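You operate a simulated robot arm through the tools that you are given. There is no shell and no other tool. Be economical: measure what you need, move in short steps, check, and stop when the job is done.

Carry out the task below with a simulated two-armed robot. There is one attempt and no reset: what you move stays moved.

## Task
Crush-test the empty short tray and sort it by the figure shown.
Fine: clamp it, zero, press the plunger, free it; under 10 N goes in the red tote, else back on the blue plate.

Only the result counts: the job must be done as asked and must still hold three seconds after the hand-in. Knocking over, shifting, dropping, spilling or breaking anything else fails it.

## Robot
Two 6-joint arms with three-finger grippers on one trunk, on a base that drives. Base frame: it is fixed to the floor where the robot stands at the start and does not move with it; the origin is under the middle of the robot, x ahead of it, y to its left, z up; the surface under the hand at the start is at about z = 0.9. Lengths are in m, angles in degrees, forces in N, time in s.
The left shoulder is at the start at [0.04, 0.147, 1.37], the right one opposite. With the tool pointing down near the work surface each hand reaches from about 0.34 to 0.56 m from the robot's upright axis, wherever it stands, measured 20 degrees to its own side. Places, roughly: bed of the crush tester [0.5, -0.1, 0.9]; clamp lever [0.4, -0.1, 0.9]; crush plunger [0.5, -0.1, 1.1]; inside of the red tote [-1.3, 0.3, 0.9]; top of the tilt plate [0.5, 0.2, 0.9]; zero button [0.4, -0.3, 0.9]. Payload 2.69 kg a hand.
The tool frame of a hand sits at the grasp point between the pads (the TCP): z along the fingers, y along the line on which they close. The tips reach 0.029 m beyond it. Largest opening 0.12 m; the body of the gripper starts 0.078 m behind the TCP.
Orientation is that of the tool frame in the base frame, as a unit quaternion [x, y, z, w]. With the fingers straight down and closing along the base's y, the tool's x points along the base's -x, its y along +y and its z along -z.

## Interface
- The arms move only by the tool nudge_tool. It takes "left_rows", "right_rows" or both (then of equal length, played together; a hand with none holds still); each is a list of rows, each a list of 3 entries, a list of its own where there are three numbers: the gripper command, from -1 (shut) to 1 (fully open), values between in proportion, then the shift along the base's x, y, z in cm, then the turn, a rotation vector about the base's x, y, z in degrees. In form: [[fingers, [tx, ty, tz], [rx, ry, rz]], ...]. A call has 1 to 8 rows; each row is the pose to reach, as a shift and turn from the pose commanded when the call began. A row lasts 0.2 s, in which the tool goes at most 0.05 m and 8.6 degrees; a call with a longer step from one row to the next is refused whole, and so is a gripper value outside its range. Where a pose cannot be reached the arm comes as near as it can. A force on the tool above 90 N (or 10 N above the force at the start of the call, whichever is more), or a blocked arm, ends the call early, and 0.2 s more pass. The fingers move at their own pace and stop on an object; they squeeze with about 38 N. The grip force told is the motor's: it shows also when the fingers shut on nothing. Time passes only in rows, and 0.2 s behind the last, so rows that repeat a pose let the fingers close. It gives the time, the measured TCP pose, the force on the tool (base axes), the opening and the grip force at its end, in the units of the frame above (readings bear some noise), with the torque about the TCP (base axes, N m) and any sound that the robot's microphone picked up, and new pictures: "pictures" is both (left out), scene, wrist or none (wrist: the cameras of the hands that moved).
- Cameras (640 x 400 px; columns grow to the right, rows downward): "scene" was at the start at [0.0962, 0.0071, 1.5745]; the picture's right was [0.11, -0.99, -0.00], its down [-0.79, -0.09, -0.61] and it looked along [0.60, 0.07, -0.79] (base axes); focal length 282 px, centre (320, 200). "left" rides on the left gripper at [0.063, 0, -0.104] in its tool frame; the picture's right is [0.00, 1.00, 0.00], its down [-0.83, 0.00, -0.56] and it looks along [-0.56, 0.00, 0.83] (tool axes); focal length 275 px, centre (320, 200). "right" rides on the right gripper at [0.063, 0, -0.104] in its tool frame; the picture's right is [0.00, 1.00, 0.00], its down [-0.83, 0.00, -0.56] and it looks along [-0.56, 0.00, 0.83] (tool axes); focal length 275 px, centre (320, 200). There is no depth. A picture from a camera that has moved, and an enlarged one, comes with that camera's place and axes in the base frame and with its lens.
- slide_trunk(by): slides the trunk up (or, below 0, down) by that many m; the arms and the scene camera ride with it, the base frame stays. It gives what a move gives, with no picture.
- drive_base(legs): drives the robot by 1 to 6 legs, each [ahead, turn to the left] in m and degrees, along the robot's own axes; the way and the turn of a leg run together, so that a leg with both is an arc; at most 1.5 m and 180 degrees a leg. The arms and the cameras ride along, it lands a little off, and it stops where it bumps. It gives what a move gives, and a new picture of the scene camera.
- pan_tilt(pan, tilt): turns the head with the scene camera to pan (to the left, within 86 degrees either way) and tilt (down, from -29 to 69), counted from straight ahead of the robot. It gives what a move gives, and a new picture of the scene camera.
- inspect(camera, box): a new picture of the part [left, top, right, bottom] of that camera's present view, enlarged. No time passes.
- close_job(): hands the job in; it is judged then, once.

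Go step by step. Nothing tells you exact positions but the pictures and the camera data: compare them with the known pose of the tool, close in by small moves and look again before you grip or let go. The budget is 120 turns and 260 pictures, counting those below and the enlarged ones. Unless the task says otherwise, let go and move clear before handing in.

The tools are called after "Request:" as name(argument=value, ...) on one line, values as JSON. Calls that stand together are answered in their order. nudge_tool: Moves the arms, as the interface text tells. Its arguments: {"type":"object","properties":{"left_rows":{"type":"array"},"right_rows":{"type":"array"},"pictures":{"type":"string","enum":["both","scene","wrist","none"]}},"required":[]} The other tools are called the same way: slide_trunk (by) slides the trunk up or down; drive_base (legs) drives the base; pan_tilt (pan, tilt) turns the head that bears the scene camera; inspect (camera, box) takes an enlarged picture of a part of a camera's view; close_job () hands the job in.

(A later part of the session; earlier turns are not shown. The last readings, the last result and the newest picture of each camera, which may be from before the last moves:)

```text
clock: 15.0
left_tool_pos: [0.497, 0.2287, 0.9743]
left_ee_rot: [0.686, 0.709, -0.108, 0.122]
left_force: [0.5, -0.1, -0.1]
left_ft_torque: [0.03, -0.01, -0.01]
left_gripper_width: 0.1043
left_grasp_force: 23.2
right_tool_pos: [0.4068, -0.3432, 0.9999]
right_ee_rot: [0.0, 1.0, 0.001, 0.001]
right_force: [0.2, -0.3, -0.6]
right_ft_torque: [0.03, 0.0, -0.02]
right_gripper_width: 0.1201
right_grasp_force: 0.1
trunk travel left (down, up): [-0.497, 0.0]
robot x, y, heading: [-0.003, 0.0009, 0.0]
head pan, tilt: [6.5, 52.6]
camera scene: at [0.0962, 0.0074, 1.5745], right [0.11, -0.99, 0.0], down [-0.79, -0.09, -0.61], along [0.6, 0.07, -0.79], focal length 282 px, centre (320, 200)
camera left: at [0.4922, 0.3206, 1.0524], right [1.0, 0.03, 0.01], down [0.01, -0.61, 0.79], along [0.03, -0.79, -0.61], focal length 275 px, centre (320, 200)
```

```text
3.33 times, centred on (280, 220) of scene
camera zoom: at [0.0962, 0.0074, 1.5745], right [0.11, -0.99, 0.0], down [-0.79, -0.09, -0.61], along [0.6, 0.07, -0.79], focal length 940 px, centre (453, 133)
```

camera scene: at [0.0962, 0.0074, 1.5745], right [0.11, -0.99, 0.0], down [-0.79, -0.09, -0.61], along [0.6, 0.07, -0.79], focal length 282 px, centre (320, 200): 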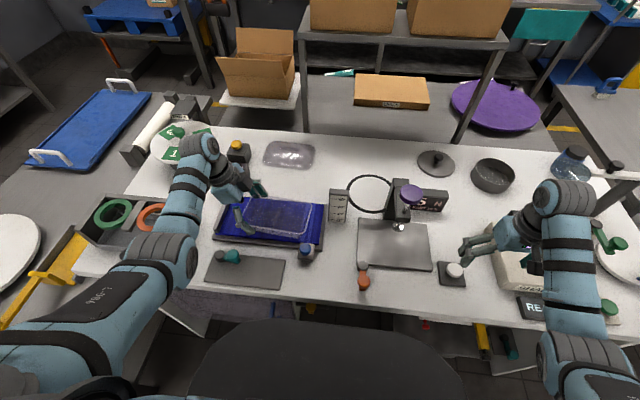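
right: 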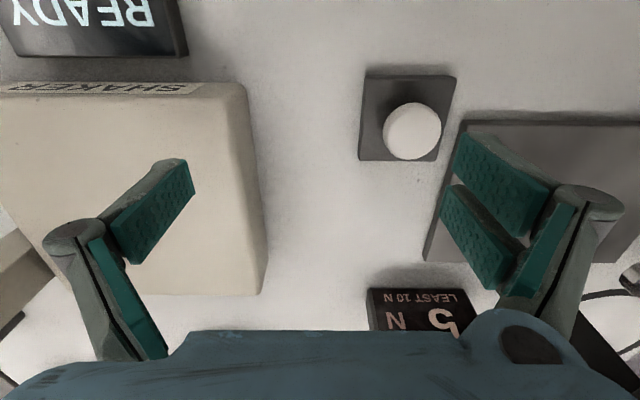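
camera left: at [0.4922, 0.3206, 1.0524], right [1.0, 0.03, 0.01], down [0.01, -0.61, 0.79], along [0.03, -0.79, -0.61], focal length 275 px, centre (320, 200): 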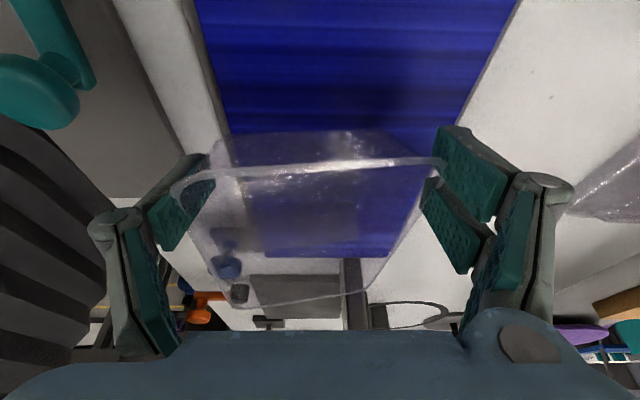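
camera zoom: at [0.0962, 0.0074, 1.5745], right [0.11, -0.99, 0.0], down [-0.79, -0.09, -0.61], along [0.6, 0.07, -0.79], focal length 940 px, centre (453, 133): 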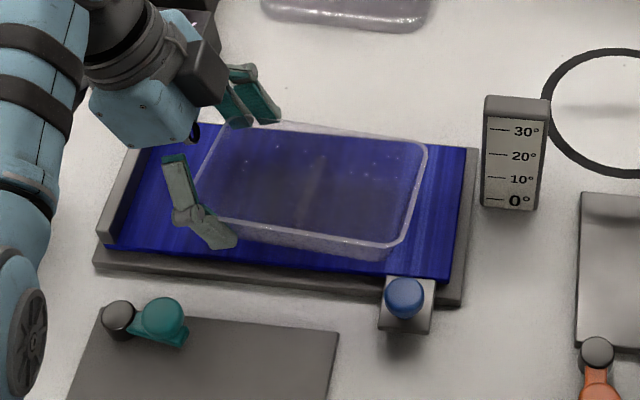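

Request:
nudge_tool(left_rows=[[0.7, [0, 0, -0.4], [0, 0, 0]], [0.7, [0, 0, -0.8], [0, 0, 0]], [0.7, [0, 0, -0.9], [0, 0, 0]]], pictures="wrist")

```text
clock: 15.8
left_tool_pos: [0.4969, 0.2276, 0.965]
left_ee_rot: [0.686, 0.709, -0.109, 0.122]
left_force: [0.4, -0.6, -0.1]
left_ft_torque: [0.01, -0.01, -0.02]
left_gripper_width: 0.1042
left_grasp_force: 23.0
right_tool_pos: [0.4095, -0.3428, 0.9989]
right_ee_rot: [-0.001, 1.0, 0.0, 0.002]
right_force: [-0.1, 0.2, -0.2]
right_ft_torque: [0.02, 0.01, 0.0]
right_gripper_width: 0.12
right_grasp_force: 0.1
trunk travel left (down, up): [-0.497, 0.0]
robot x, y, heading: [0.0031, -0.001, 0.2]
head pan, tilt: [6.5, 52.6]
camera left: at [0.4923, 0.3202, 1.0434], right [1.0, 0.03, 0.01], down [0.01, -0.61, 0.79], along [0.03, -0.79, -0.61], focal length 275 px, centre (320, 200)
```

left: 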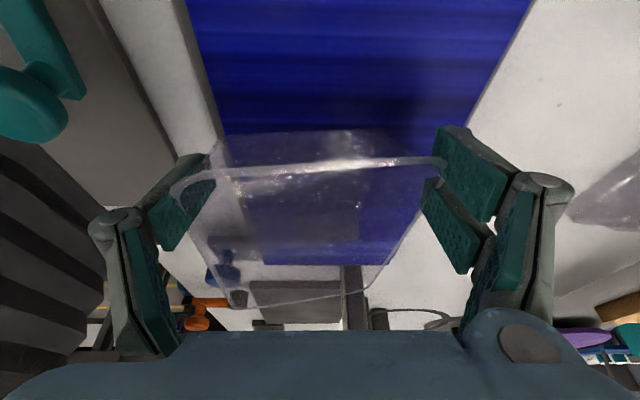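

Bottom is still not touching and the fingertips are near the plate; I'll dip the right end to contact, then open slowly.

Request:
nudge_tool(left_rows=[[0.7, [0, 0, 0], [3, 0, 0]], [0.7, [0, 0, -0.1], [6, 0, 0]], [0.74, [0, 0, -0.1], [6, 0, 0]], [0.78, [0, 0, -0.1], [6, 0, 0]], [0.9, [0, 0, -0.1], [6, 0, 0]], [1, [0, 0, -0.1], [6, 0, 0]]])

```text
clock: 17.2
left_tool_pos: [0.4973, 0.227, 0.9638]
left_ee_rot: [0.693, 0.712, -0.073, 0.086]
left_force: [0.0, 0.2, 0.4]
left_ft_torque: [-0.03, 0.0, 0.01]
left_gripper_width: 0.1198
left_grasp_force: 0.1
right_tool_pos: [0.4087, -0.3442, 0.9995]
right_ee_rot: [0.0, 1.0, 0.0, 0.001]
right_force: [-0.1, 0.0, -0.2]
right_ft_torque: [0.02, -0.01, 0.0]
right_gripper_width: 0.1202
right_grasp_force: 0.1
trunk travel left (down, up): [-0.497, 0.0]
robot x, y, heading: [0.001, 0.0016, 0.0]
head pan, tilt: [6.5, 52.6]
camera scene: at [0.0966, 0.0073, 1.5744], right [0.11, -0.99, 0.0], down [-0.79, -0.09, -0.61], along [0.6, 0.07, -0.79], focal length 282 px, centre (320, 200)
camera left: at [0.4928, 0.3112, 1.0517], right [1.0, 0.03, 0.02], down [0.01, -0.69, 0.73], along [0.03, -0.73, -0.69], focal length 275 px, centre (320, 200)
```

scene: 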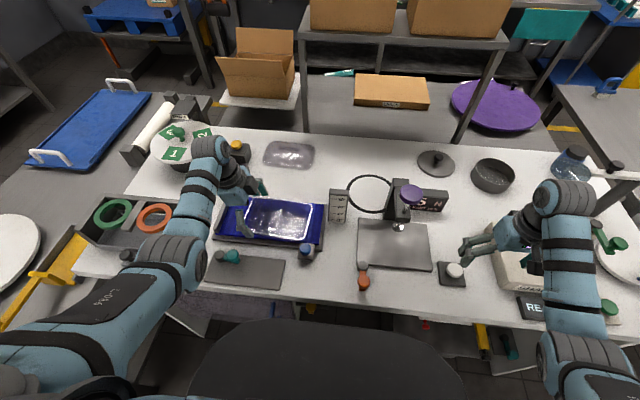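
left: 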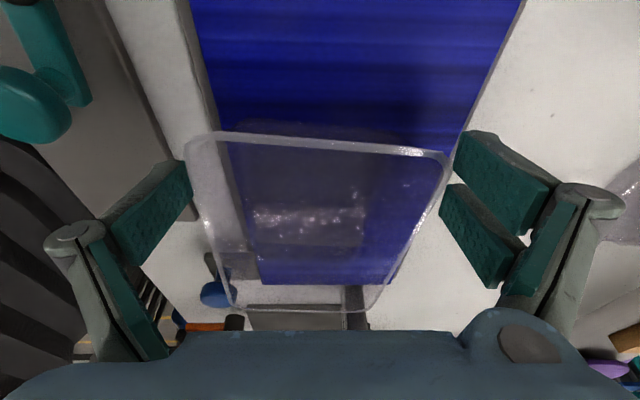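

Tray is flat on the plate. Raising the hand clear and turning it to close along y.

Request:
nudge_tool(left_rows=[[1, [0, 0.5, 3], [0, 0, 0]], [1, [0, 0.5, 7], [6, 0, 0]], [1, [0, 0.5, 9], [12, 0, 0]]], pictures="none")

Request:
nudge_tool(left_rows=[[1, [0, 0, 0], [0, 0, 8.5]], [1, [0, 0, 0], [0, 0, 17]], [1, [0, 0, 0], [0, 0, 25.5]], [1, [0, 0, 0], [0, 0, 34]], [1, [0, 0, 0], [0, 0, 42.5]], [1, [0, 0, 0], [0, 0, 51]], [1, [0, 0, 0], [0, 0, 59.5]], [1, [0, 0, 0], [0, 0, 68]]], pictures="none")

Request:
nudge_tool(left_rows=[[1, [0, 0, 0], [0, 0, 8.5]], [1, [0, 0, 0], [0, 0, 17]], [1, [-2, 0, 0], [0, 0, 19]], [1, [-2, 0, 0], [0, 0, 19]]])

Request:
inspect(camera="scene", box=[200, 160, 360, 280])

```text
clock: 18.0
left_tool_pos: [0.5024, 0.2305, 1.0494]
left_ee_rot: [0.697, 0.717, 0.004, 0.012]
left_force: [-0.2, -0.3, -0.1]
left_ft_torque: [0.04, -0.01, 0.0]
left_gripper_width: 0.1201
left_grasp_force: 0.1
left hand out of reach, approached as far as the arm can: row 3
right_tool_pos: [0.4077, -0.3453, 0.9991]
right_ee_rot: [0.0, 1.0, 0.001, 0.001]
right_force: [0.4, 0.5, -0.7]
right_ft_torque: [0.02, 0.01, 0.01]
right_gripper_width: 0.1202
right_grasp_force: 0.0
trunk travel left (down, up): [-0.497, 0.0]
robot x, y, heading: [0.0005, -0.0008, -0.0]
head pan, tilt: [6.5, 52.6]
```

```text
clock: 19.8
left_tool_pos: [0.5016, 0.2332, 1.0498]
left_ee_rot: [0.176, 0.984, 0.01, 0.009]
left_force: [0.0, -0.1, 0.1]
left_ft_torque: [-0.03, -0.01, -0.04]
left_gripper_width: 0.1199
left_grasp_force: 0.0
right_tool_pos: [0.4089, -0.3437, 0.9984]
right_ee_rot: [-0.001, 1.0, 0.0, 0.001]
right_force: [0.7, -0.5, 1.2]
right_ft_torque: [0.04, 0.0, -0.03]
right_gripper_width: 0.1201
right_grasp_force: 0.0
trunk travel left (down, up): [-0.497, 0.0]
robot x, y, heading: [-0.0005, 0.0034, -0.2]
head pan, tilt: [6.5, 52.6]
```

```text
clock: 20.8
left_tool_pos: [0.4943, 0.2323, 1.0391]
left_ee_rot: [0.011, 1.0, 0.011, 0.008]
left_force: [-1.3, 0.0, 0.4]
left_ft_torque: [0.01, -0.01, -0.02]
left_gripper_width: 0.1201
left_grasp_force: 0.0
left hand out of reach, approached as far as the arm can: row 3, 4
right_tool_pos: [0.4093, -0.3441, 0.9986]
right_ee_rot: [-0.001, 1.0, 0.001, 0.001]
right_force: [0.7, -0.5, -0.2]
right_ft_torque: [0.0, 0.04, 0.0]
right_gripper_width: 0.1201
right_grasp_force: 0.0
trunk travel left (down, up): [-0.497, 0.0]
robot x, y, heading: [0.0022, 0.0009, 0.1]
head pan, tilt: [6.5, 52.6]
camera scene: at [0.0961, 0.0073, 1.5745], right [0.11, -0.99, 0.0], down [-0.79, -0.09, -0.61], along [0.6, 0.07, -0.79], focal length 282 px, centre (320, 200)
camera left: at [0.4293, 0.2323, 1.1424], right [0.03, 1.0, 0.02], down [0.82, -0.04, 0.57], along [0.57, 0.0, -0.82], focal length 275 px, centre (320, 200)
```

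scene: 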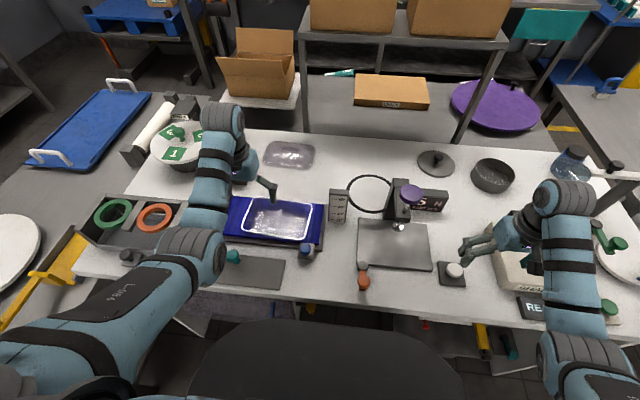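
left: 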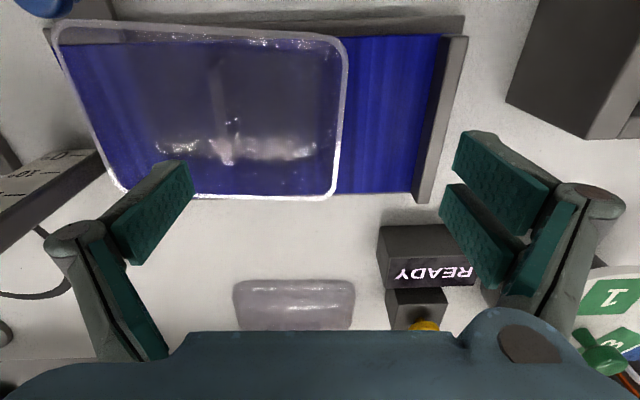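

```text
3.33 times, centred on (280, 220) of scene
camera zoom: at [0.0961, 0.0073, 1.5745], right [0.11, -0.99, 0.0], down [-0.79, -0.09, -0.61], along [0.6, 0.07, -0.79], focal length 940 px, centre (453, 133)
```

zoom: 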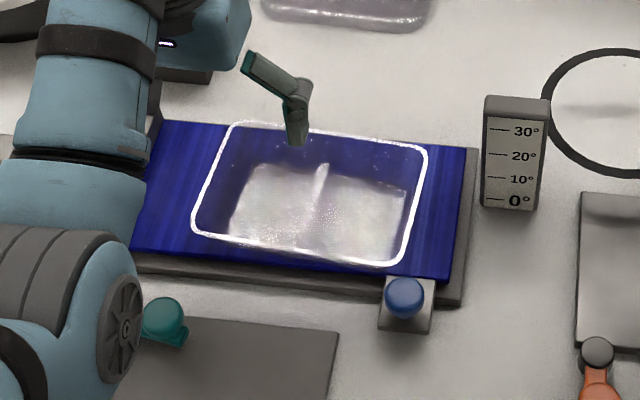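

Tray now: centre ~(0.490, 0.170), yaw ≈ -4.7°, left wall mid-rim ~(0.496, 0.245). I'll lean the hand outward over that wall with a narrow opening.

Request:
nudge_tool(left_rows=[[0, [0, 0.5, -1], [-7, 0.6, -1.2]], [-0.4, [0.1, 1.1, -2], [-14, 1.2, -2.4]], [-0.4, [0.1, 1.1, -2], [-20, 1.7, -3.4]], [-0.4, [0.1, 1.1, -2], [-20, 1.7, -3.4]]])

Request:
inspect(camera="scene", box=[200, 160, 360, 280])

```text
clock: 21.8
left_tool_pos: [0.4955, 0.2435, 1.0194]
left_ee_rot: [0.04, 0.986, -0.163, -0.006]
left_force: [-0.2, -0.4, 0.4]
left_ft_torque: [-0.03, 0.02, 0.0]
left_gripper_width: 0.0359
left_grasp_force: 0.1
right_tool_pos: [0.408, -0.3438, 0.9984]
right_ee_rot: [0.0, 1.0, 0.0, 0.001]
right_force: [1.4, 1.1, 0.4]
right_ft_torque: [0.0, -0.01, -0.01]
right_gripper_width: 0.1199
right_grasp_force: 0.1
trunk travel left (down, up): [-0.497, 0.0]
robot x, y, heading: [-0.0006, 0.0016, 0.2]
head pan, tilt: [6.5, 52.6]
camera scene: at [0.0962, 0.0067, 1.5745], right [0.11, -0.99, 0.0], down [-0.79, -0.09, -0.61], along [0.6, 0.07, -0.79], focal length 282 px, centre (320, 200)
camera left: at [0.4353, 0.2823, 1.1172], right [0.08, 0.94, -0.32], down [0.84, 0.11, 0.53], along [0.53, -0.32, -0.78], focal length 275 px, centre (320, 200)
```

scene: 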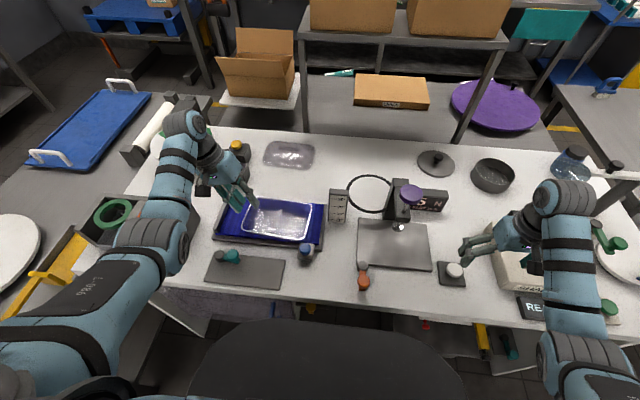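
left: 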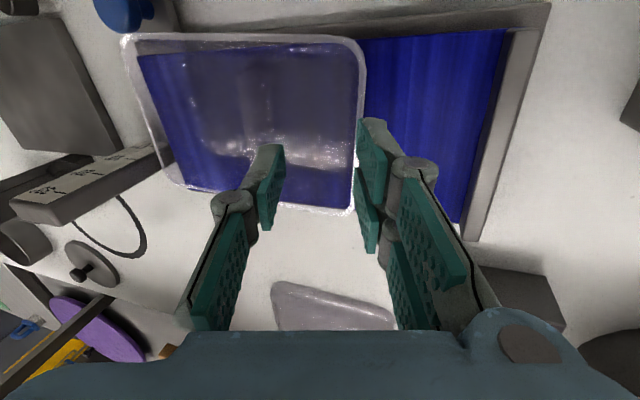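

```text
3.33 times, centred on (280, 220) of scene
camera zoom: at [0.0962, 0.0067, 1.5745], right [0.11, -0.99, 0.0], down [-0.79, -0.09, -0.61], along [0.6, 0.07, -0.79], focal length 940 px, centre (453, 133)
```

zoom: 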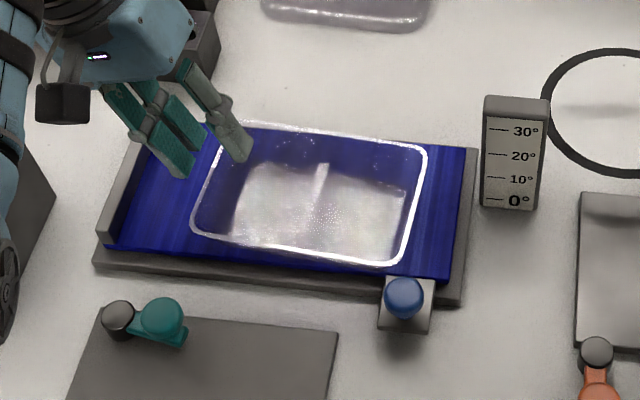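

Request:
nudge_tool(left_rows=[[-0.3, [0, 1.8, 0], [0, 0, 0]], [-0.3, [0, 1.0, -2.2], [0, 0, 0]], [-0.3, [0, 0.3, -4.0], [0, 0, 0]], [-0.3, [0, 0.2, -4.4], [0, 0, 0]]])

Request:
inspect(camera="scene", box=[200, 160, 360, 280])

```text
clock: 22.8
left_tool_pos: [0.4965, 0.2467, 0.9759]
left_ee_rot: [0.04, 0.986, -0.163, -0.006]
left_force: [0.1, -0.4, 0.2]
left_ft_torque: [0.04, 0.01, -0.03]
left_gripper_width: 0.0421
left_grasp_force: 0.1
right_tool_pos: [0.4087, -0.3439, 0.9984]
right_ee_rot: [0.0, 1.0, 0.0, 0.0]
right_force: [0.4, 0.5, 0.6]
right_ft_torque: [-0.02, 0.02, -0.04]
right_gripper_width: 0.12
right_grasp_force: 0.0
trunk travel left (down, up): [-0.497, 0.0]
robot x, y, heading: [-0.0001, -0.0018, 0.2]
head pan, tilt: [6.5, 52.6]
camera scene: at [0.0962, 0.0075, 1.5745], right [0.11, -0.99, 0.0], down [-0.79, -0.09, -0.61], along [0.6, 0.07, -0.79], focal length 282 px, centre (320, 200)
camera left: at [0.4354, 0.2853, 1.073], right [0.08, 0.94, -0.32], down [0.84, 0.11, 0.53], along [0.53, -0.31, -0.78], focal length 275 px, centre (320, 200)
```

scene: 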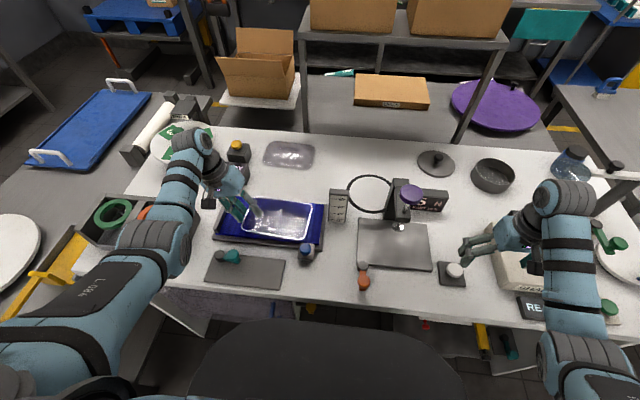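
left: 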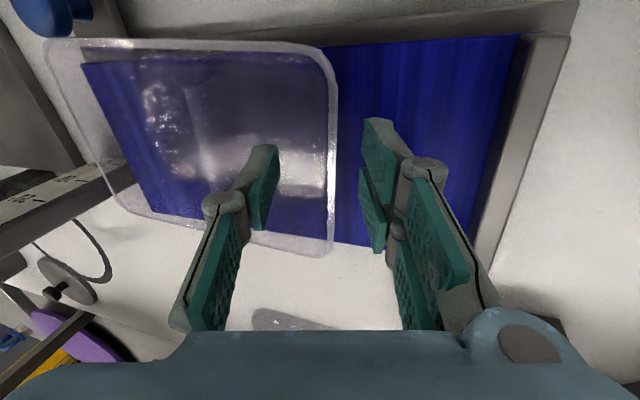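

```text
3.33 times, centred on (280, 220) of scene
camera zoom: at [0.0962, 0.0075, 1.5745], right [0.11, -0.99, 0.0], down [-0.79, -0.09, -0.61], along [0.6, 0.07, -0.79], focal length 940 px, centre (453, 133)
```

zoom: 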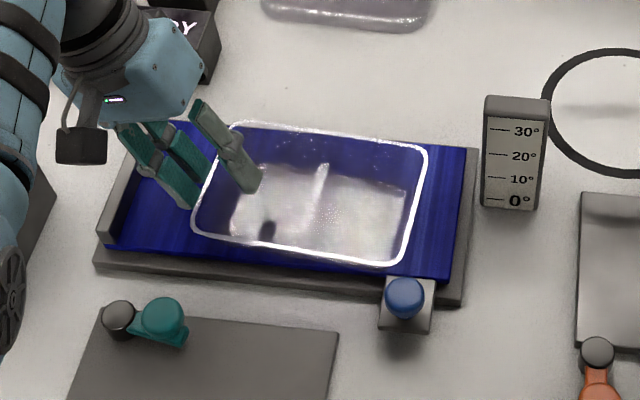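

The left wall is between the fingers. Closing on it.

Request:
nudge_tool(left_rows=[[-0.6, [0, 0, 0], [0, 0, 0]], [-0.85, [0, 0, 0], [0, 0, 0]], [-1, [0, 0, 0], [0, 0, 0]], [-1, [0, 0, 0], [0, 0, 0]]])

Request:
inspect(camera="scene", box=[200, 160, 360, 280])

```text
clock: 23.8
left_tool_pos: [0.4965, 0.246, 0.9738]
left_ee_rot: [0.041, 0.986, -0.163, -0.005]
left_force: [-0.8, 0.0, -0.1]
left_ft_torque: [-0.01, 0.01, 0.01]
left_gripper_width: 0.0063
left_grasp_force: 22.9
right_tool_pos: [0.41, -0.3434, 0.9991]
right_ee_rot: [0.001, 1.0, 0.0, 0.001]
right_force: [0.3, -0.6, -0.7]
right_ft_torque: [-0.01, -0.01, 0.01]
right_gripper_width: 0.12
right_grasp_force: 0.0
trunk travel left (down, up): [-0.497, 0.0]
robot x, y, heading: [-0.0013, 0.0008, 0.1]
head pan, tilt: [6.5, 52.6]
camera scene: at [0.0963, 0.0073, 1.5745], right [0.11, -0.99, 0.0], down [-0.79, -0.09, -0.61], along [0.6, 0.07, -0.79], focal length 282 px, centre (320, 200)
camera left: at [0.4354, 0.285, 1.0732], right [0.08, 0.94, -0.32], down [0.84, 0.11, 0.53], along [0.53, -0.31, -0.79], focal length 275 px, centre (320, 200)
```

scene: 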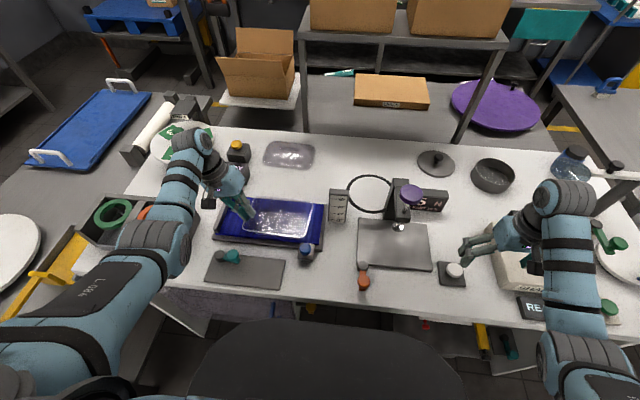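
left: 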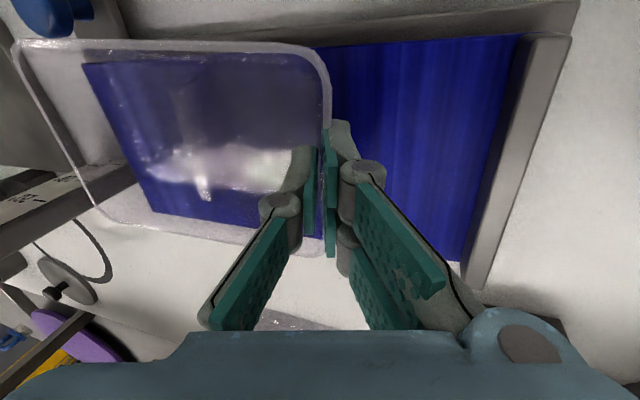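

```text
3.33 times, centred on (280, 220) of scene
camera zoom: at [0.0963, 0.0073, 1.5745], right [0.11, -0.99, 0.0], down [-0.79, -0.09, -0.61], along [0.6, 0.07, -0.79], focal length 940 px, centre (453, 133)
```

zoom: 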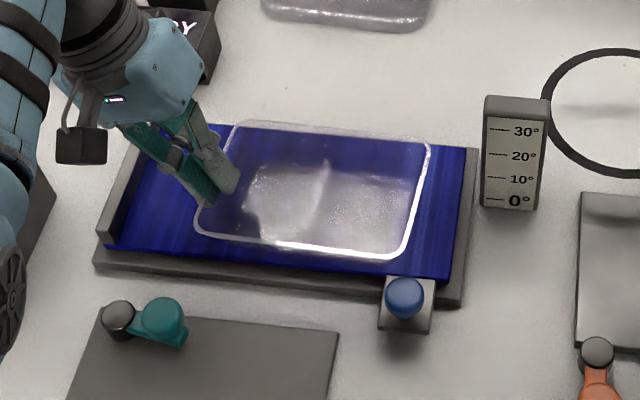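

Request:
nudge_tool(left_rows=[[-1, [0, 0, 1.5], [0, 0, 0]], [-1, [0, 0, 4], [0, 0, 0]], [-1, [0, 0, 5], [0, 0, 0]]])

Request:
inspect(camera="scene", box=[200, 160, 360, 280])

```text
clock: 24.6
left_tool_pos: [0.4957, 0.2469, 1.0257]
left_ee_rot: [0.04, 0.986, -0.163, -0.006]
left_force: [0.5, 0.6, 0.2]
left_ft_torque: [0.0, 0.03, 0.0]
left_gripper_width: 0.006
left_grasp_force: 22.9
right_tool_pos: [0.4087, -0.3421, 0.9991]
right_ee_rot: [0.0, 1.0, 0.001, 0.001]
right_force: [-1.0, 0.2, 0.6]
right_ft_torque: [0.03, 0.02, -0.01]
right_gripper_width: 0.1202
right_grasp_force: 0.1
trunk travel left (down, up): [-0.497, 0.0]
robot x, y, heading: [0.0013, 0.001, 0.2]
head pan, tilt: [6.5, 52.6]
camera scene: at [0.0962, 0.0072, 1.5745], right [0.11, -0.99, 0.0], down [-0.79, -0.09, -0.61], along [0.6, 0.07, -0.79], focal length 282 px, centre (320, 200)
camera left: at [0.4348, 0.2849, 1.1236], right [0.08, 0.94, -0.32], down [0.84, 0.11, 0.53], along [0.53, -0.31, -0.78], focal length 275 px, centre (320, 200)
```

scene: 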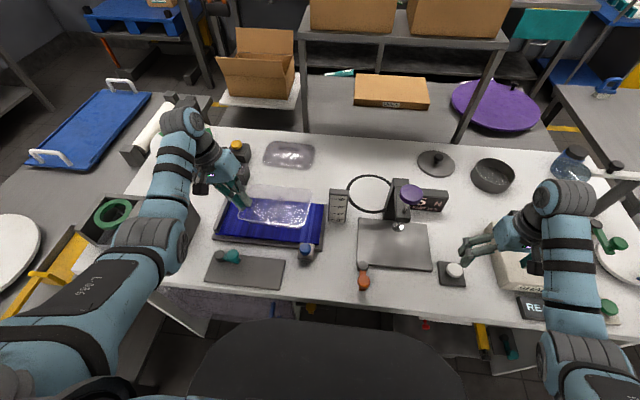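
left: 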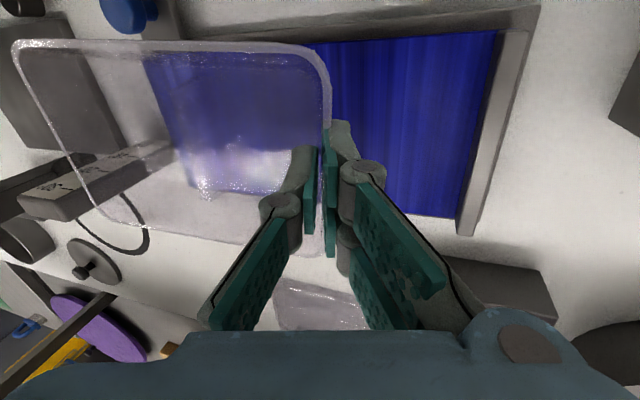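

```text
3.33 times, centred on (280, 220) of scene
camera zoom: at [0.0962, 0.0072, 1.5745], right [0.11, -0.99, 0.0], down [-0.79, -0.09, -0.61], along [0.6, 0.07, -0.79], focal length 940 px, centre (453, 133)
```

zoom: 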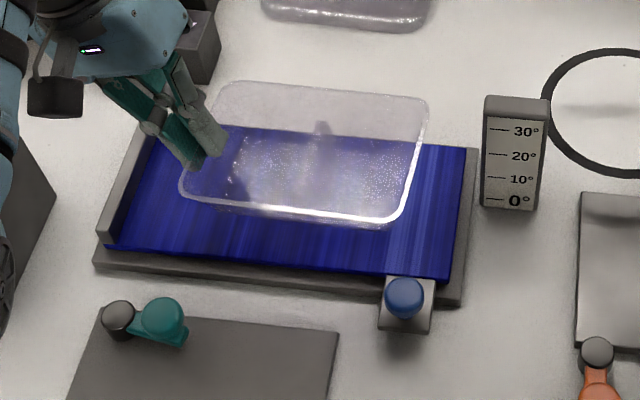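

The tray is held level by its wall. Carrying it to just left of the plunger, squaring the yaw.

Request:
nudge_tool(left_rows=[[-1, [-1.5, -4, 0.8], [0, 0, 1]], [-1, [-3, -8, 0.8], [0, 0, 2.5]], [-1, [-3, -12, 0.8], [0, 0, 4.7]], [-1, [-3, -16, 0.8], [0, 0, 4.7]], [-1, [-3, -19.5, 0.8], [0, 0, 4.7]], [-1, [-3, -19.5, 0.8], [0, 0, 4.7]]])

Request:
inspect(camera="scene", box=[280, 160, 460, 300])

```text
clock: 26.0
left_tool_pos: [0.467, 0.0506, 1.0344]
left_ee_rot: [0.001, 0.987, -0.163, 0.001]
left_force: [-0.7, 0.2, -0.2]
left_ft_torque: [0.0, 0.0, -0.03]
left_gripper_width: 0.0061
left_grasp_force: 23.8
left hand out of reach, approached as far as the arm can: row 2
right_tool_pos: [0.4085, -0.3446, 0.9989]
right_ee_rot: [0.001, 1.0, 0.0, 0.001]
right_force: [0.1, 0.7, -1.2]
right_ft_torque: [0.0, 0.01, -0.02]
right_gripper_width: 0.1199
right_grasp_force: 0.1
trunk travel left (down, up): [-0.497, 0.0]
robot x, y, heading: [0.0025, 0.0035, 0.1]
head pan, tilt: [6.5, 52.6]
camera scene: at [0.0963, 0.0074, 1.5745], right [0.11, -0.99, 0.0], down [-0.79, -0.09, -0.61], along [0.6, 0.07, -0.79], focal length 282 px, centre (320, 200)
camera left: at [0.4027, 0.0845, 1.1314], right [0.0, 0.95, -0.32], down [0.83, 0.18, 0.53], along [0.56, -0.27, -0.78], focal length 275 px, centre (320, 200)
```

scene: 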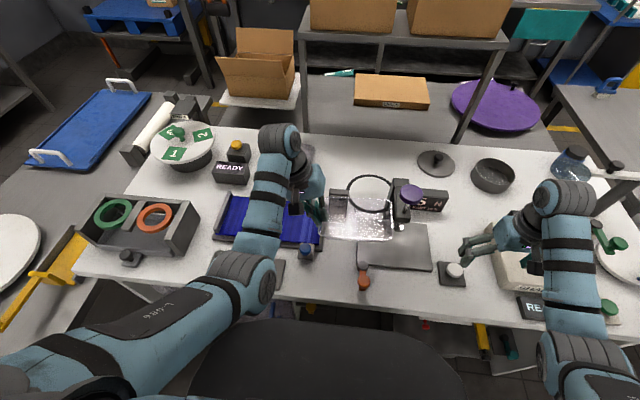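
left: 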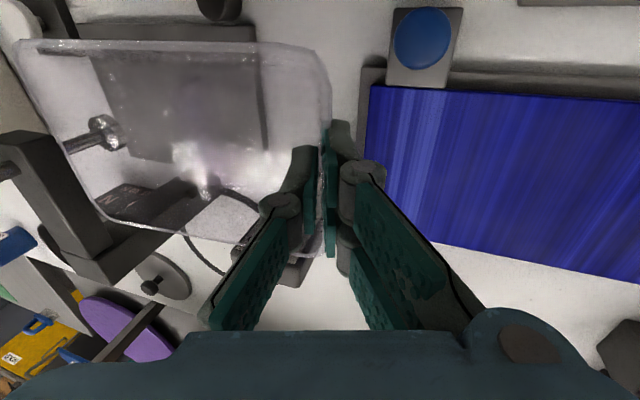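

```text
2.86 times, centred on (370, 230) of scene
camera zoom: at [0.0963, 0.0074, 1.5745], right [0.11, -0.99, 0.0], down [-0.79, -0.09, -0.61], along [0.6, 0.07, -0.79], focal length 806 px, centre (177, 114)
```

zoom: 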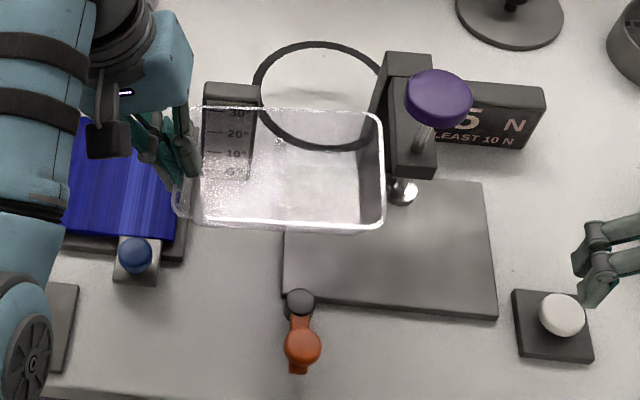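

Request:
nudge_tool(left_rows=[[-1, [-0.5, 0.5, -1.5], [3, 0, 0]], [-1, [-0.5, 0.5, -3.5], [6, 0, 0]], [-1, [-0.5, 0.5, -4.8], [6, 0, 0]]])

Request:
inspect(camera="scene", box=[280, 160, 460, 300])

Request:
inspect(camera="right", box=[440, 150, 640, 350])

```text
clock: 26.8
left_tool_pos: [0.4614, 0.055, 0.9834]
left_ee_rot: [0.0, 0.994, -0.112, 0.0]
left_force: [0.2, 0.6, -0.9]
left_ft_torque: [-0.03, -0.01, 0.05]
left_gripper_width: 0.0058
left_grasp_force: 23.1
right_tool_pos: [0.4103, -0.3434, 0.9992]
right_ee_rot: [0.0, 1.0, 0.0, 0.001]
right_force: [-0.3, 0.0, -0.3]
right_ft_torque: [0.02, -0.01, -0.01]
right_gripper_width: 0.1201
right_grasp_force: 0.1
trunk travel left (down, up): [-0.497, 0.0]
robot x, y, heading: [-0.0019, -0.0031, 0.0]
head pan, tilt: [6.5, 52.6]
camera scene: at [0.0966, 0.0076, 1.5744], right [0.11, -0.99, 0.0], down [-0.79, -0.09, -0.61], along [0.6, 0.07, -0.79], focal length 282 px, centre (320, 200)
camera left: at [0.3976, 0.079, 1.0857], right [0.01, 0.98, -0.22], down [0.83, 0.12, 0.54], along [0.56, -0.19, -0.81], focal length 275 px, centre (320, 200)
```

scene: 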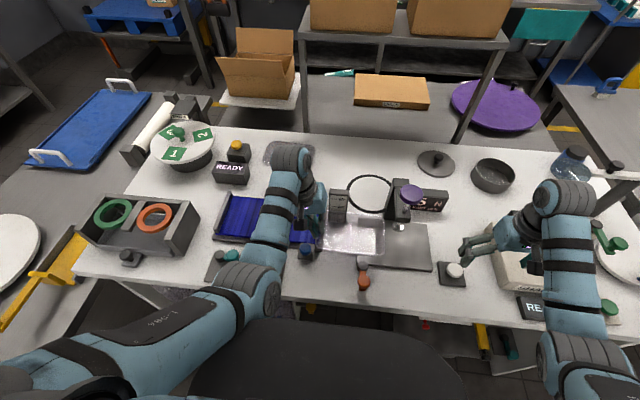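
left: 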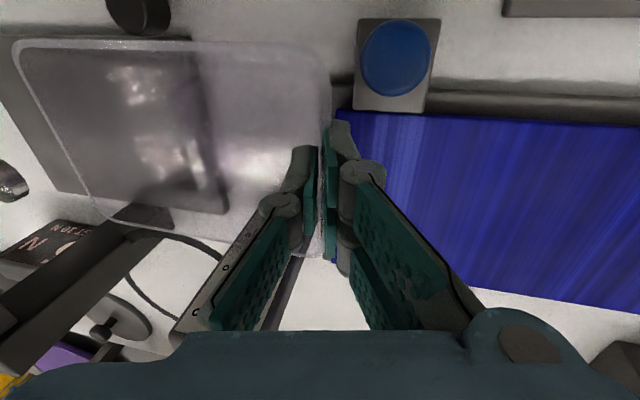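

```text
2.86 times, centred on (370, 230) of scene
camera zoom: at [0.0966, 0.0076, 1.5744], right [0.11, -0.99, 0.0], down [-0.79, -0.09, -0.61], along [0.6, 0.07, -0.79], focal length 806 px, centre (177, 114)
```

zoom: 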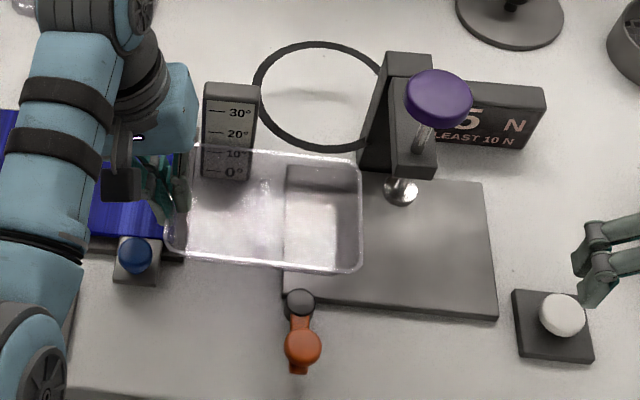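

```text
2.00 times, centred on (540, 250) of right
camera zoom: at [0.347, -0.3429, 1.1042], right [0.0, 1.0, 0.0], down [0.83, 0.0, 0.56], along [0.56, 0.0, -0.83], focal length 551 px, centre (-120, 100)
```

zoom: 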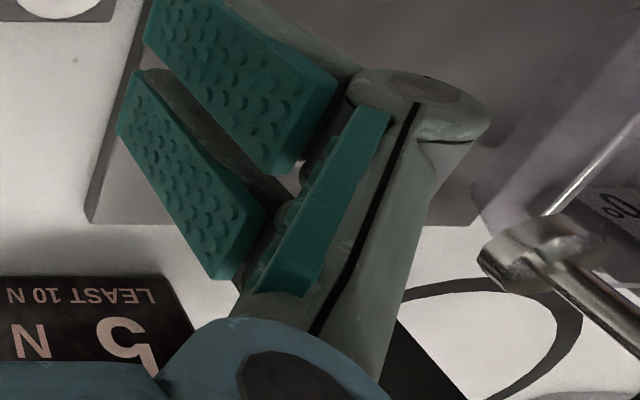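

Request:
nudge_tool(left_rows=[[-1, [0, -1, -0.5], [0, 0, 0]], [-1, [0, -2, -0.8], [0, 0, 0]], [-1, [0, -3.5, -0.8], [0, 0, 0]], [-1, [0, -4.5, -0.8], [0, 0, 0]]])

Request:
inspect(camera="scene", box=[300, 160, 440, 280])

```text
clock: 28.0
left_tool_pos: [0.4681, 0.0414, 0.9701]
left_ee_rot: [-0.016, 0.996, -0.091, 0.004]
left_force: [0.2, 0.1, 1.0]
left_ft_torque: [-0.05, 0.0, 0.02]
left_gripper_width: 0.0061
left_grasp_force: 23.5
right_tool_pos: [0.4083, -0.3433, 0.9981]
right_ee_rot: [0.0, 1.0, 0.001, 0.001]
right_force: [-0.1, -0.2, -0.5]
right_ft_torque: [-0.01, -0.01, 0.01]
right_gripper_width: 0.12
right_grasp_force: 0.0
trunk travel left (down, up): [-0.497, 0.0]
robot x, y, heading: [0.0029, -0.0006, 0.0]
head pan, tilt: [6.5, 52.6]
stopped in row 4 (left hand): the arm was blocked; the commanded pose is now the measured one
camera scene: at [0.0962, 0.0069, 1.5745], right [0.11, -0.99, 0.0], down [-0.79, -0.09, -0.61], along [0.6, 0.07, -0.79], focal length 282 px, centre (320, 200)
camera left: at [0.4032, 0.0579, 1.072], right [-0.03, 0.98, -0.18], down [0.82, 0.12, 0.55], along [0.57, -0.13, -0.81], focal length 275 px, centre (320, 200)
```

scene: 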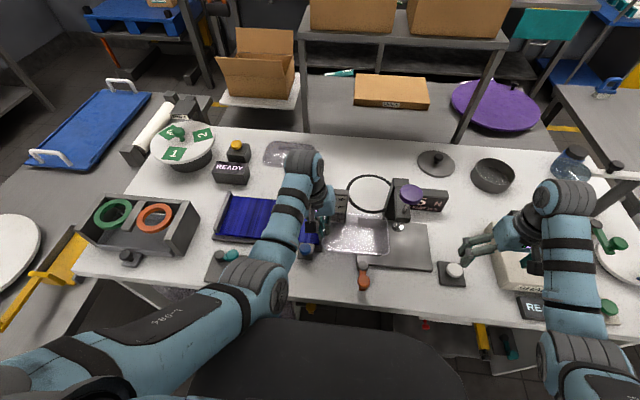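
left: 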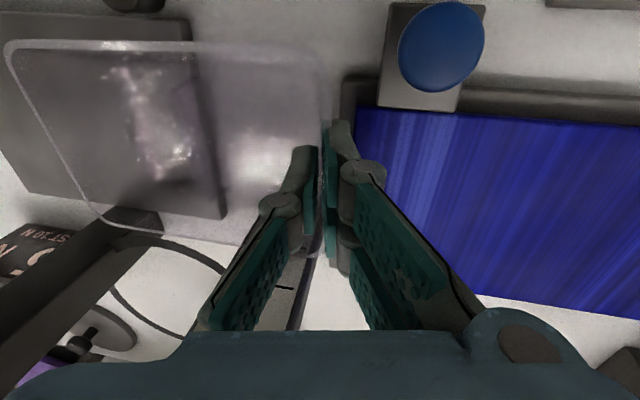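

```text
3.33 times, centred on (370, 220) of scene
camera zoom: at [0.0962, 0.0069, 1.5745], right [0.11, -0.99, 0.0], down [-0.79, -0.09, -0.61], along [0.6, 0.07, -0.79], focal length 940 px, centre (153, 133)
```

zoom: 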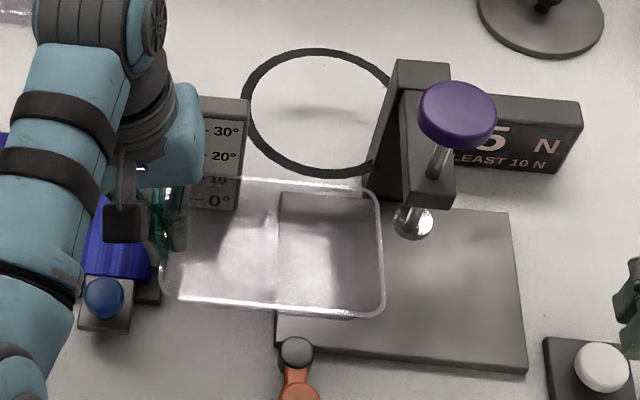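

The arm seems blocked because it is folded too tightly here (hand close to the shoulder), not by the fixtures. I'll lift, back the base off about 6 cm to stretch the arm, and retry.

Request:
nudge_tool(left_rows=[[-1, [0, 1, 2], [0, 0, 0]], [-1, [0, 2, 4.5], [0, 0, 0]], [-1, [2, 2.5, 6], [0, 0, 0]], [-1, [2, 2.5, 6], [0, 0, 0]]])

Request:
inspect(camera="scene", box=[280, 160, 460, 300])

```text
clock: 29.0
left_tool_pos: [0.4826, 0.0608, 1.0312]
left_ee_rot: [-0.013, 0.996, -0.092, 0.003]
left_force: [-14.8, -4.1, -3.1]
left_ft_torque: [-0.01, 0.52, -0.53]
left_gripper_width: 0.006
left_grasp_force: 23.1
right_tool_pos: [0.4067, -0.3428, 0.9997]
right_ee_rot: [0.001, 1.0, 0.001, 0.003]
right_force: [-0.3, 0.0, -0.5]
right_ft_torque: [0.04, 0.01, 0.01]
right_gripper_width: 0.1201
right_grasp_force: 0.0
trunk travel left (down, up): [-0.497, 0.0]
robot x, y, heading: [-0.0037, -0.0026, 0.1]
head pan, tilt: [6.5, 52.6]
camera scene: at [0.0915, 0.0062, 1.5748], right [0.11, -0.99, 0.0], down [-0.79, -0.09, -0.61], along [0.61, 0.07, -0.79], focal length 282 px, centre (320, 200)
camera left: at [0.4181, 0.0793, 1.1331], right [-0.02, 0.98, -0.18], down [0.83, 0.12, 0.55], along [0.56, -0.14, -0.81], focal length 275 px, centre (320, 200)
```

scene: 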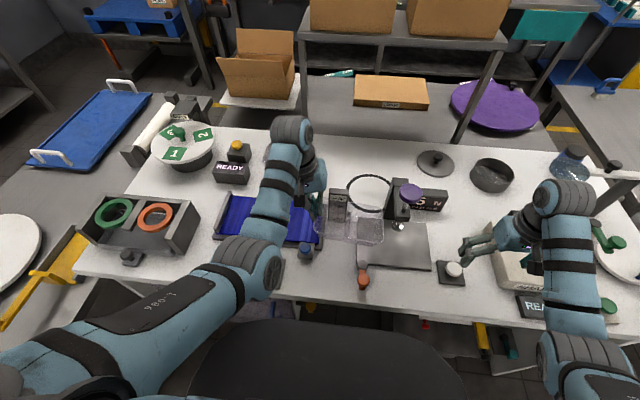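
left: 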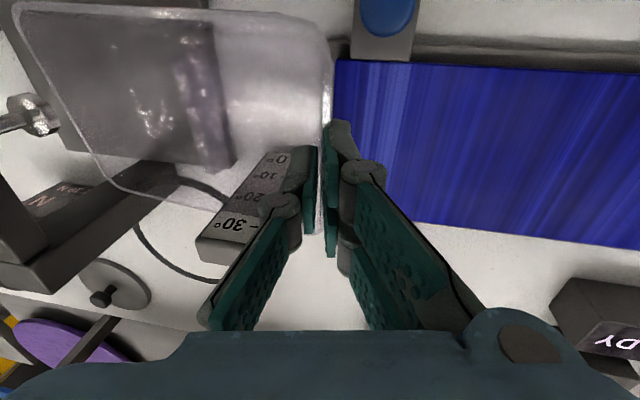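

```text
2.86 times, centred on (370, 230) of scene
camera zoom: at [0.0915, 0.0062, 1.5748], right [0.11, -0.99, 0.0], down [-0.79, -0.09, -0.61], along [0.61, 0.07, -0.79], focal length 806 px, centre (177, 114)
```

zoom: 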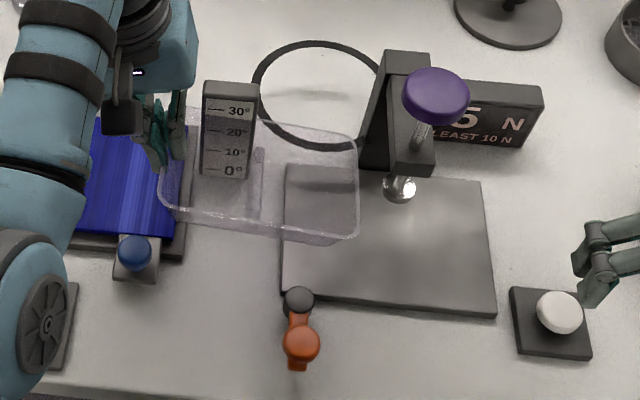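

Request:
nudge_tool(left_rows=[[-1, [-1, 0, 0], [0, 0, 0]], [-1, [-2, 0.5, 0.3], [0, 0, 0]], [-1, [-2, 0.5, 0.3], [0, 0, 0]]], pictures="none")

Request:
drive_base(legs=[[-0.06, 0]])

```text
clock: 29.8
left_tool_pos: [0.4673, 0.068, 1.0329]
left_ee_rot: [-0.013, 0.996, -0.092, 0.004]
left_force: [-0.2, -0.9, 0.2]
left_ft_torque: [0.03, -0.02, -0.01]
left_gripper_width: 0.0063
left_grasp_force: 23.0
right_tool_pos: [0.409, -0.3446, 0.999]
right_ee_rot: [-0.001, 1.0, 0.001, 0.0]
right_force: [-1.0, 0.5, -0.4]
right_ft_torque: [-0.01, 0.02, -0.01]
right_gripper_width: 0.12
right_grasp_force: 0.1
trunk travel left (down, up): [-0.497, 0.0]
robot x, y, heading: [0.0013, 0.0002, -0.0]
head pan, tilt: [6.5, 52.6]
```

```text
clock: 30.8
left_tool_pos: [0.4163, 0.0683, 1.028]
left_ee_rot: [-0.015, 0.996, -0.092, -0.002]
left_force: [1.2, -0.1, -0.7]
left_ft_torque: [0.02, 0.1, -0.02]
left_gripper_width: 0.0058
left_grasp_force: 23.3
right_tool_pos: [0.3578, -0.3445, 0.9952]
right_ee_rot: [0.0, 1.0, 0.001, -0.004]
right_force: [1.0, 0.2, -0.7]
right_ft_torque: [0.0, 0.05, 0.03]
right_gripper_width: 0.1199
right_grasp_force: 0.0
trunk travel left (down, up): [-0.497, 0.0]
robot x, y, heading: [-0.0581, 0.0033, 0.2]
head pan, tilt: [6.5, 52.6]
camera scene: at [0.0516, 0.007, 1.5734], right [0.11, -0.99, 0.0], down [-0.8, -0.09, -0.6], along [0.6, 0.07, -0.8], focal length 282 px, centre (320, 200)
```

scene: 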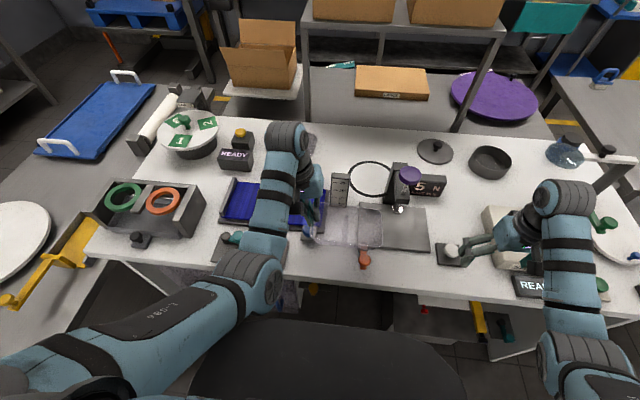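

Base is back 6 cm. I'll bring the tray forward again to the spot left of the plunger, still high, and look.

Request:
nudge_tool(left_rows=[[-1, [2, -0.5, 0.3], [-2, 0, -1]], [-1, [4.5, -1.5, 0.5], [-4, 0, -1.7]], [-1, [4.5, -1.5, 0.5], [-4, 0, -1.7]]])

Request:
inspect(camera="scene", box=[280, 150, 460, 290])

```text
clock: 31.6
left_tool_pos: [0.4531, 0.0524, 1.0361]
left_ee_rot: [0.0, 0.992, -0.127, 0.001]
left_force: [0.4, 0.2, 0.3]
left_ft_torque: [0.0, 0.0, -0.02]
left_gripper_width: 0.0058
left_grasp_force: 23.1
right_tool_pos: [0.3523, -0.3435, 0.9992]
right_ee_rot: [-0.001, 1.0, 0.0, 0.0]
right_force: [0.2, -0.7, 0.9]
right_ft_torque: [0.0, 0.01, 0.01]
right_gripper_width: 0.1201
right_grasp_force: 0.1
trunk travel left (down, up): [-0.497, 0.0]
robot x, y, heading: [-0.0569, -0.0032, -0.0]
head pan, tilt: [6.5, 52.6]
camera scene: at [0.0388, 0.0069, 1.5744], right [0.11, -0.99, 0.0], down [-0.79, -0.09, -0.61], along [0.6, 0.07, -0.8], focal length 282 px, centre (320, 200)
camera left: at [0.39, 0.0793, 1.1376], right [0.0, 0.97, -0.25], down [0.83, 0.14, 0.54], along [0.56, -0.21, -0.8], focal length 275 px, centre (320, 200)
```

scene: 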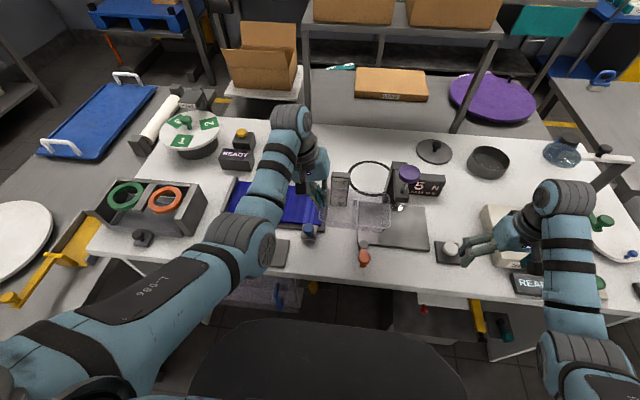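
left: 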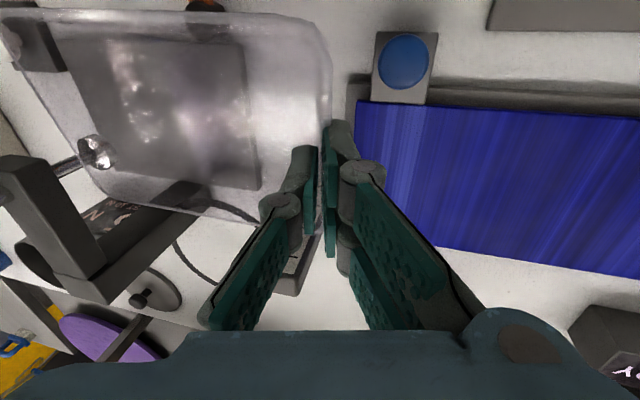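

```text
2.86 times, centred on (370, 220) of scene
camera zoom: at [0.0388, 0.0069, 1.5744], right [0.11, -0.99, 0.0], down [-0.79, -0.09, -0.61], along [0.6, 0.07, -0.8], focal length 806 px, centre (177, 143)
```

zoom: 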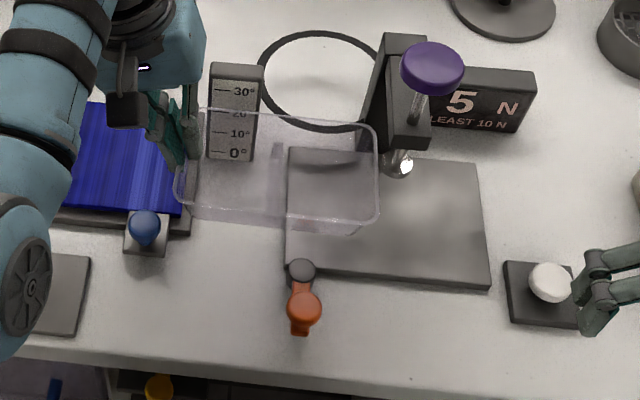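

Request:
nudge_tool(left_rows=[[-1, [1, 0, -1.5], [0, 0, 0]], [-1, [1.8, 0, -3.5], [0, 0, 0]], [-1, [1.8, 0, -5.3], [0, 0, 0]], [-1, [1.8, 0, -5.3], [0, 0, 0]]])

Request:
inspect(camera="scene", box=[280, 150, 460, 290])

```text
clock: 32.6
left_tool_pos: [0.4714, 0.0525, 0.9846]
left_ee_rot: [0.0, 0.992, -0.127, 0.001]
left_force: [0.4, 0.1, 0.0]
left_ft_torque: [0.05, 0.04, 0.0]
left_gripper_width: 0.0058
left_grasp_force: 22.7
right_tool_pos: [0.3501, -0.3439, 0.9996]
right_ee_rot: [-0.001, 1.0, 0.0, 0.001]
right_force: [0.4, -1.0, 0.5]
right_ft_torque: [-0.02, -0.06, -0.01]
right_gripper_width: 0.1201
right_grasp_force: 0.1
trunk travel left (down, up): [-0.497, 0.0]
robot x, y, heading: [-0.0597, 0.0029, 0.4]
head pan, tilt: [6.5, 52.6]
camera scene: at [0.0368, 0.0072, 1.5745], right [0.11, -0.99, 0.0], down [-0.79, -0.09, -0.61], along [0.6, 0.07, -0.79], focal length 282 px, centre (320, 200)
camera left: at [0.4061, 0.08, 1.0852], right [0.01, 0.97, -0.25], down [0.83, 0.14, 0.54], along [0.56, -0.21, -0.8], focal length 275 px, centre (320, 200)
```

scene: 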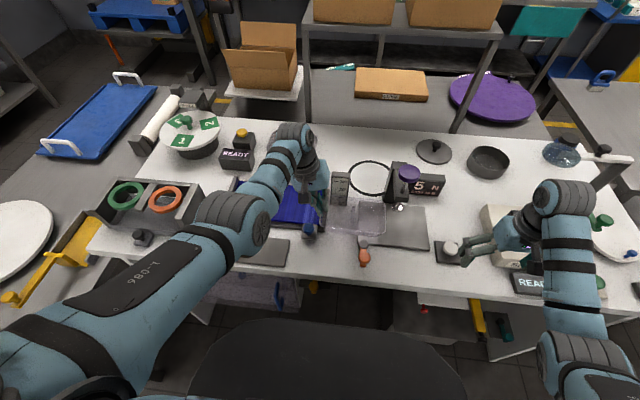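
left: 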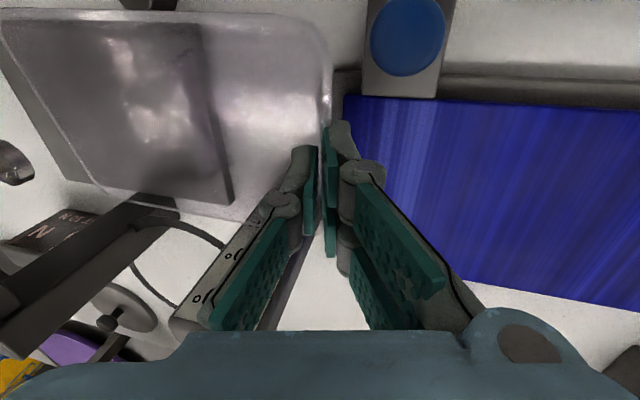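

```text
2.86 times, centred on (370, 220) of scene
camera zoom: at [0.0368, 0.0072, 1.5745], right [0.11, -0.99, 0.0], down [-0.79, -0.09, -0.61], along [0.6, 0.07, -0.79], focal length 806 px, centre (177, 143)
```

zoom: 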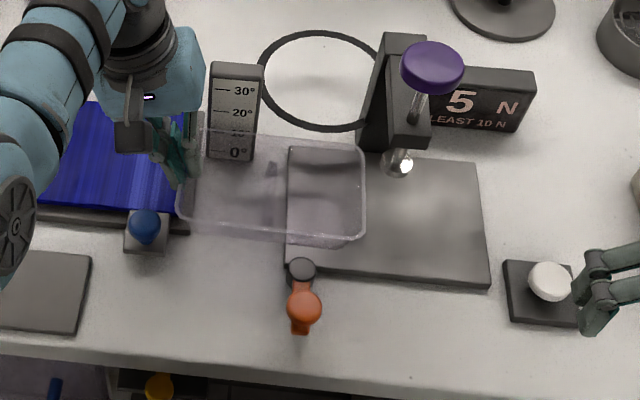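

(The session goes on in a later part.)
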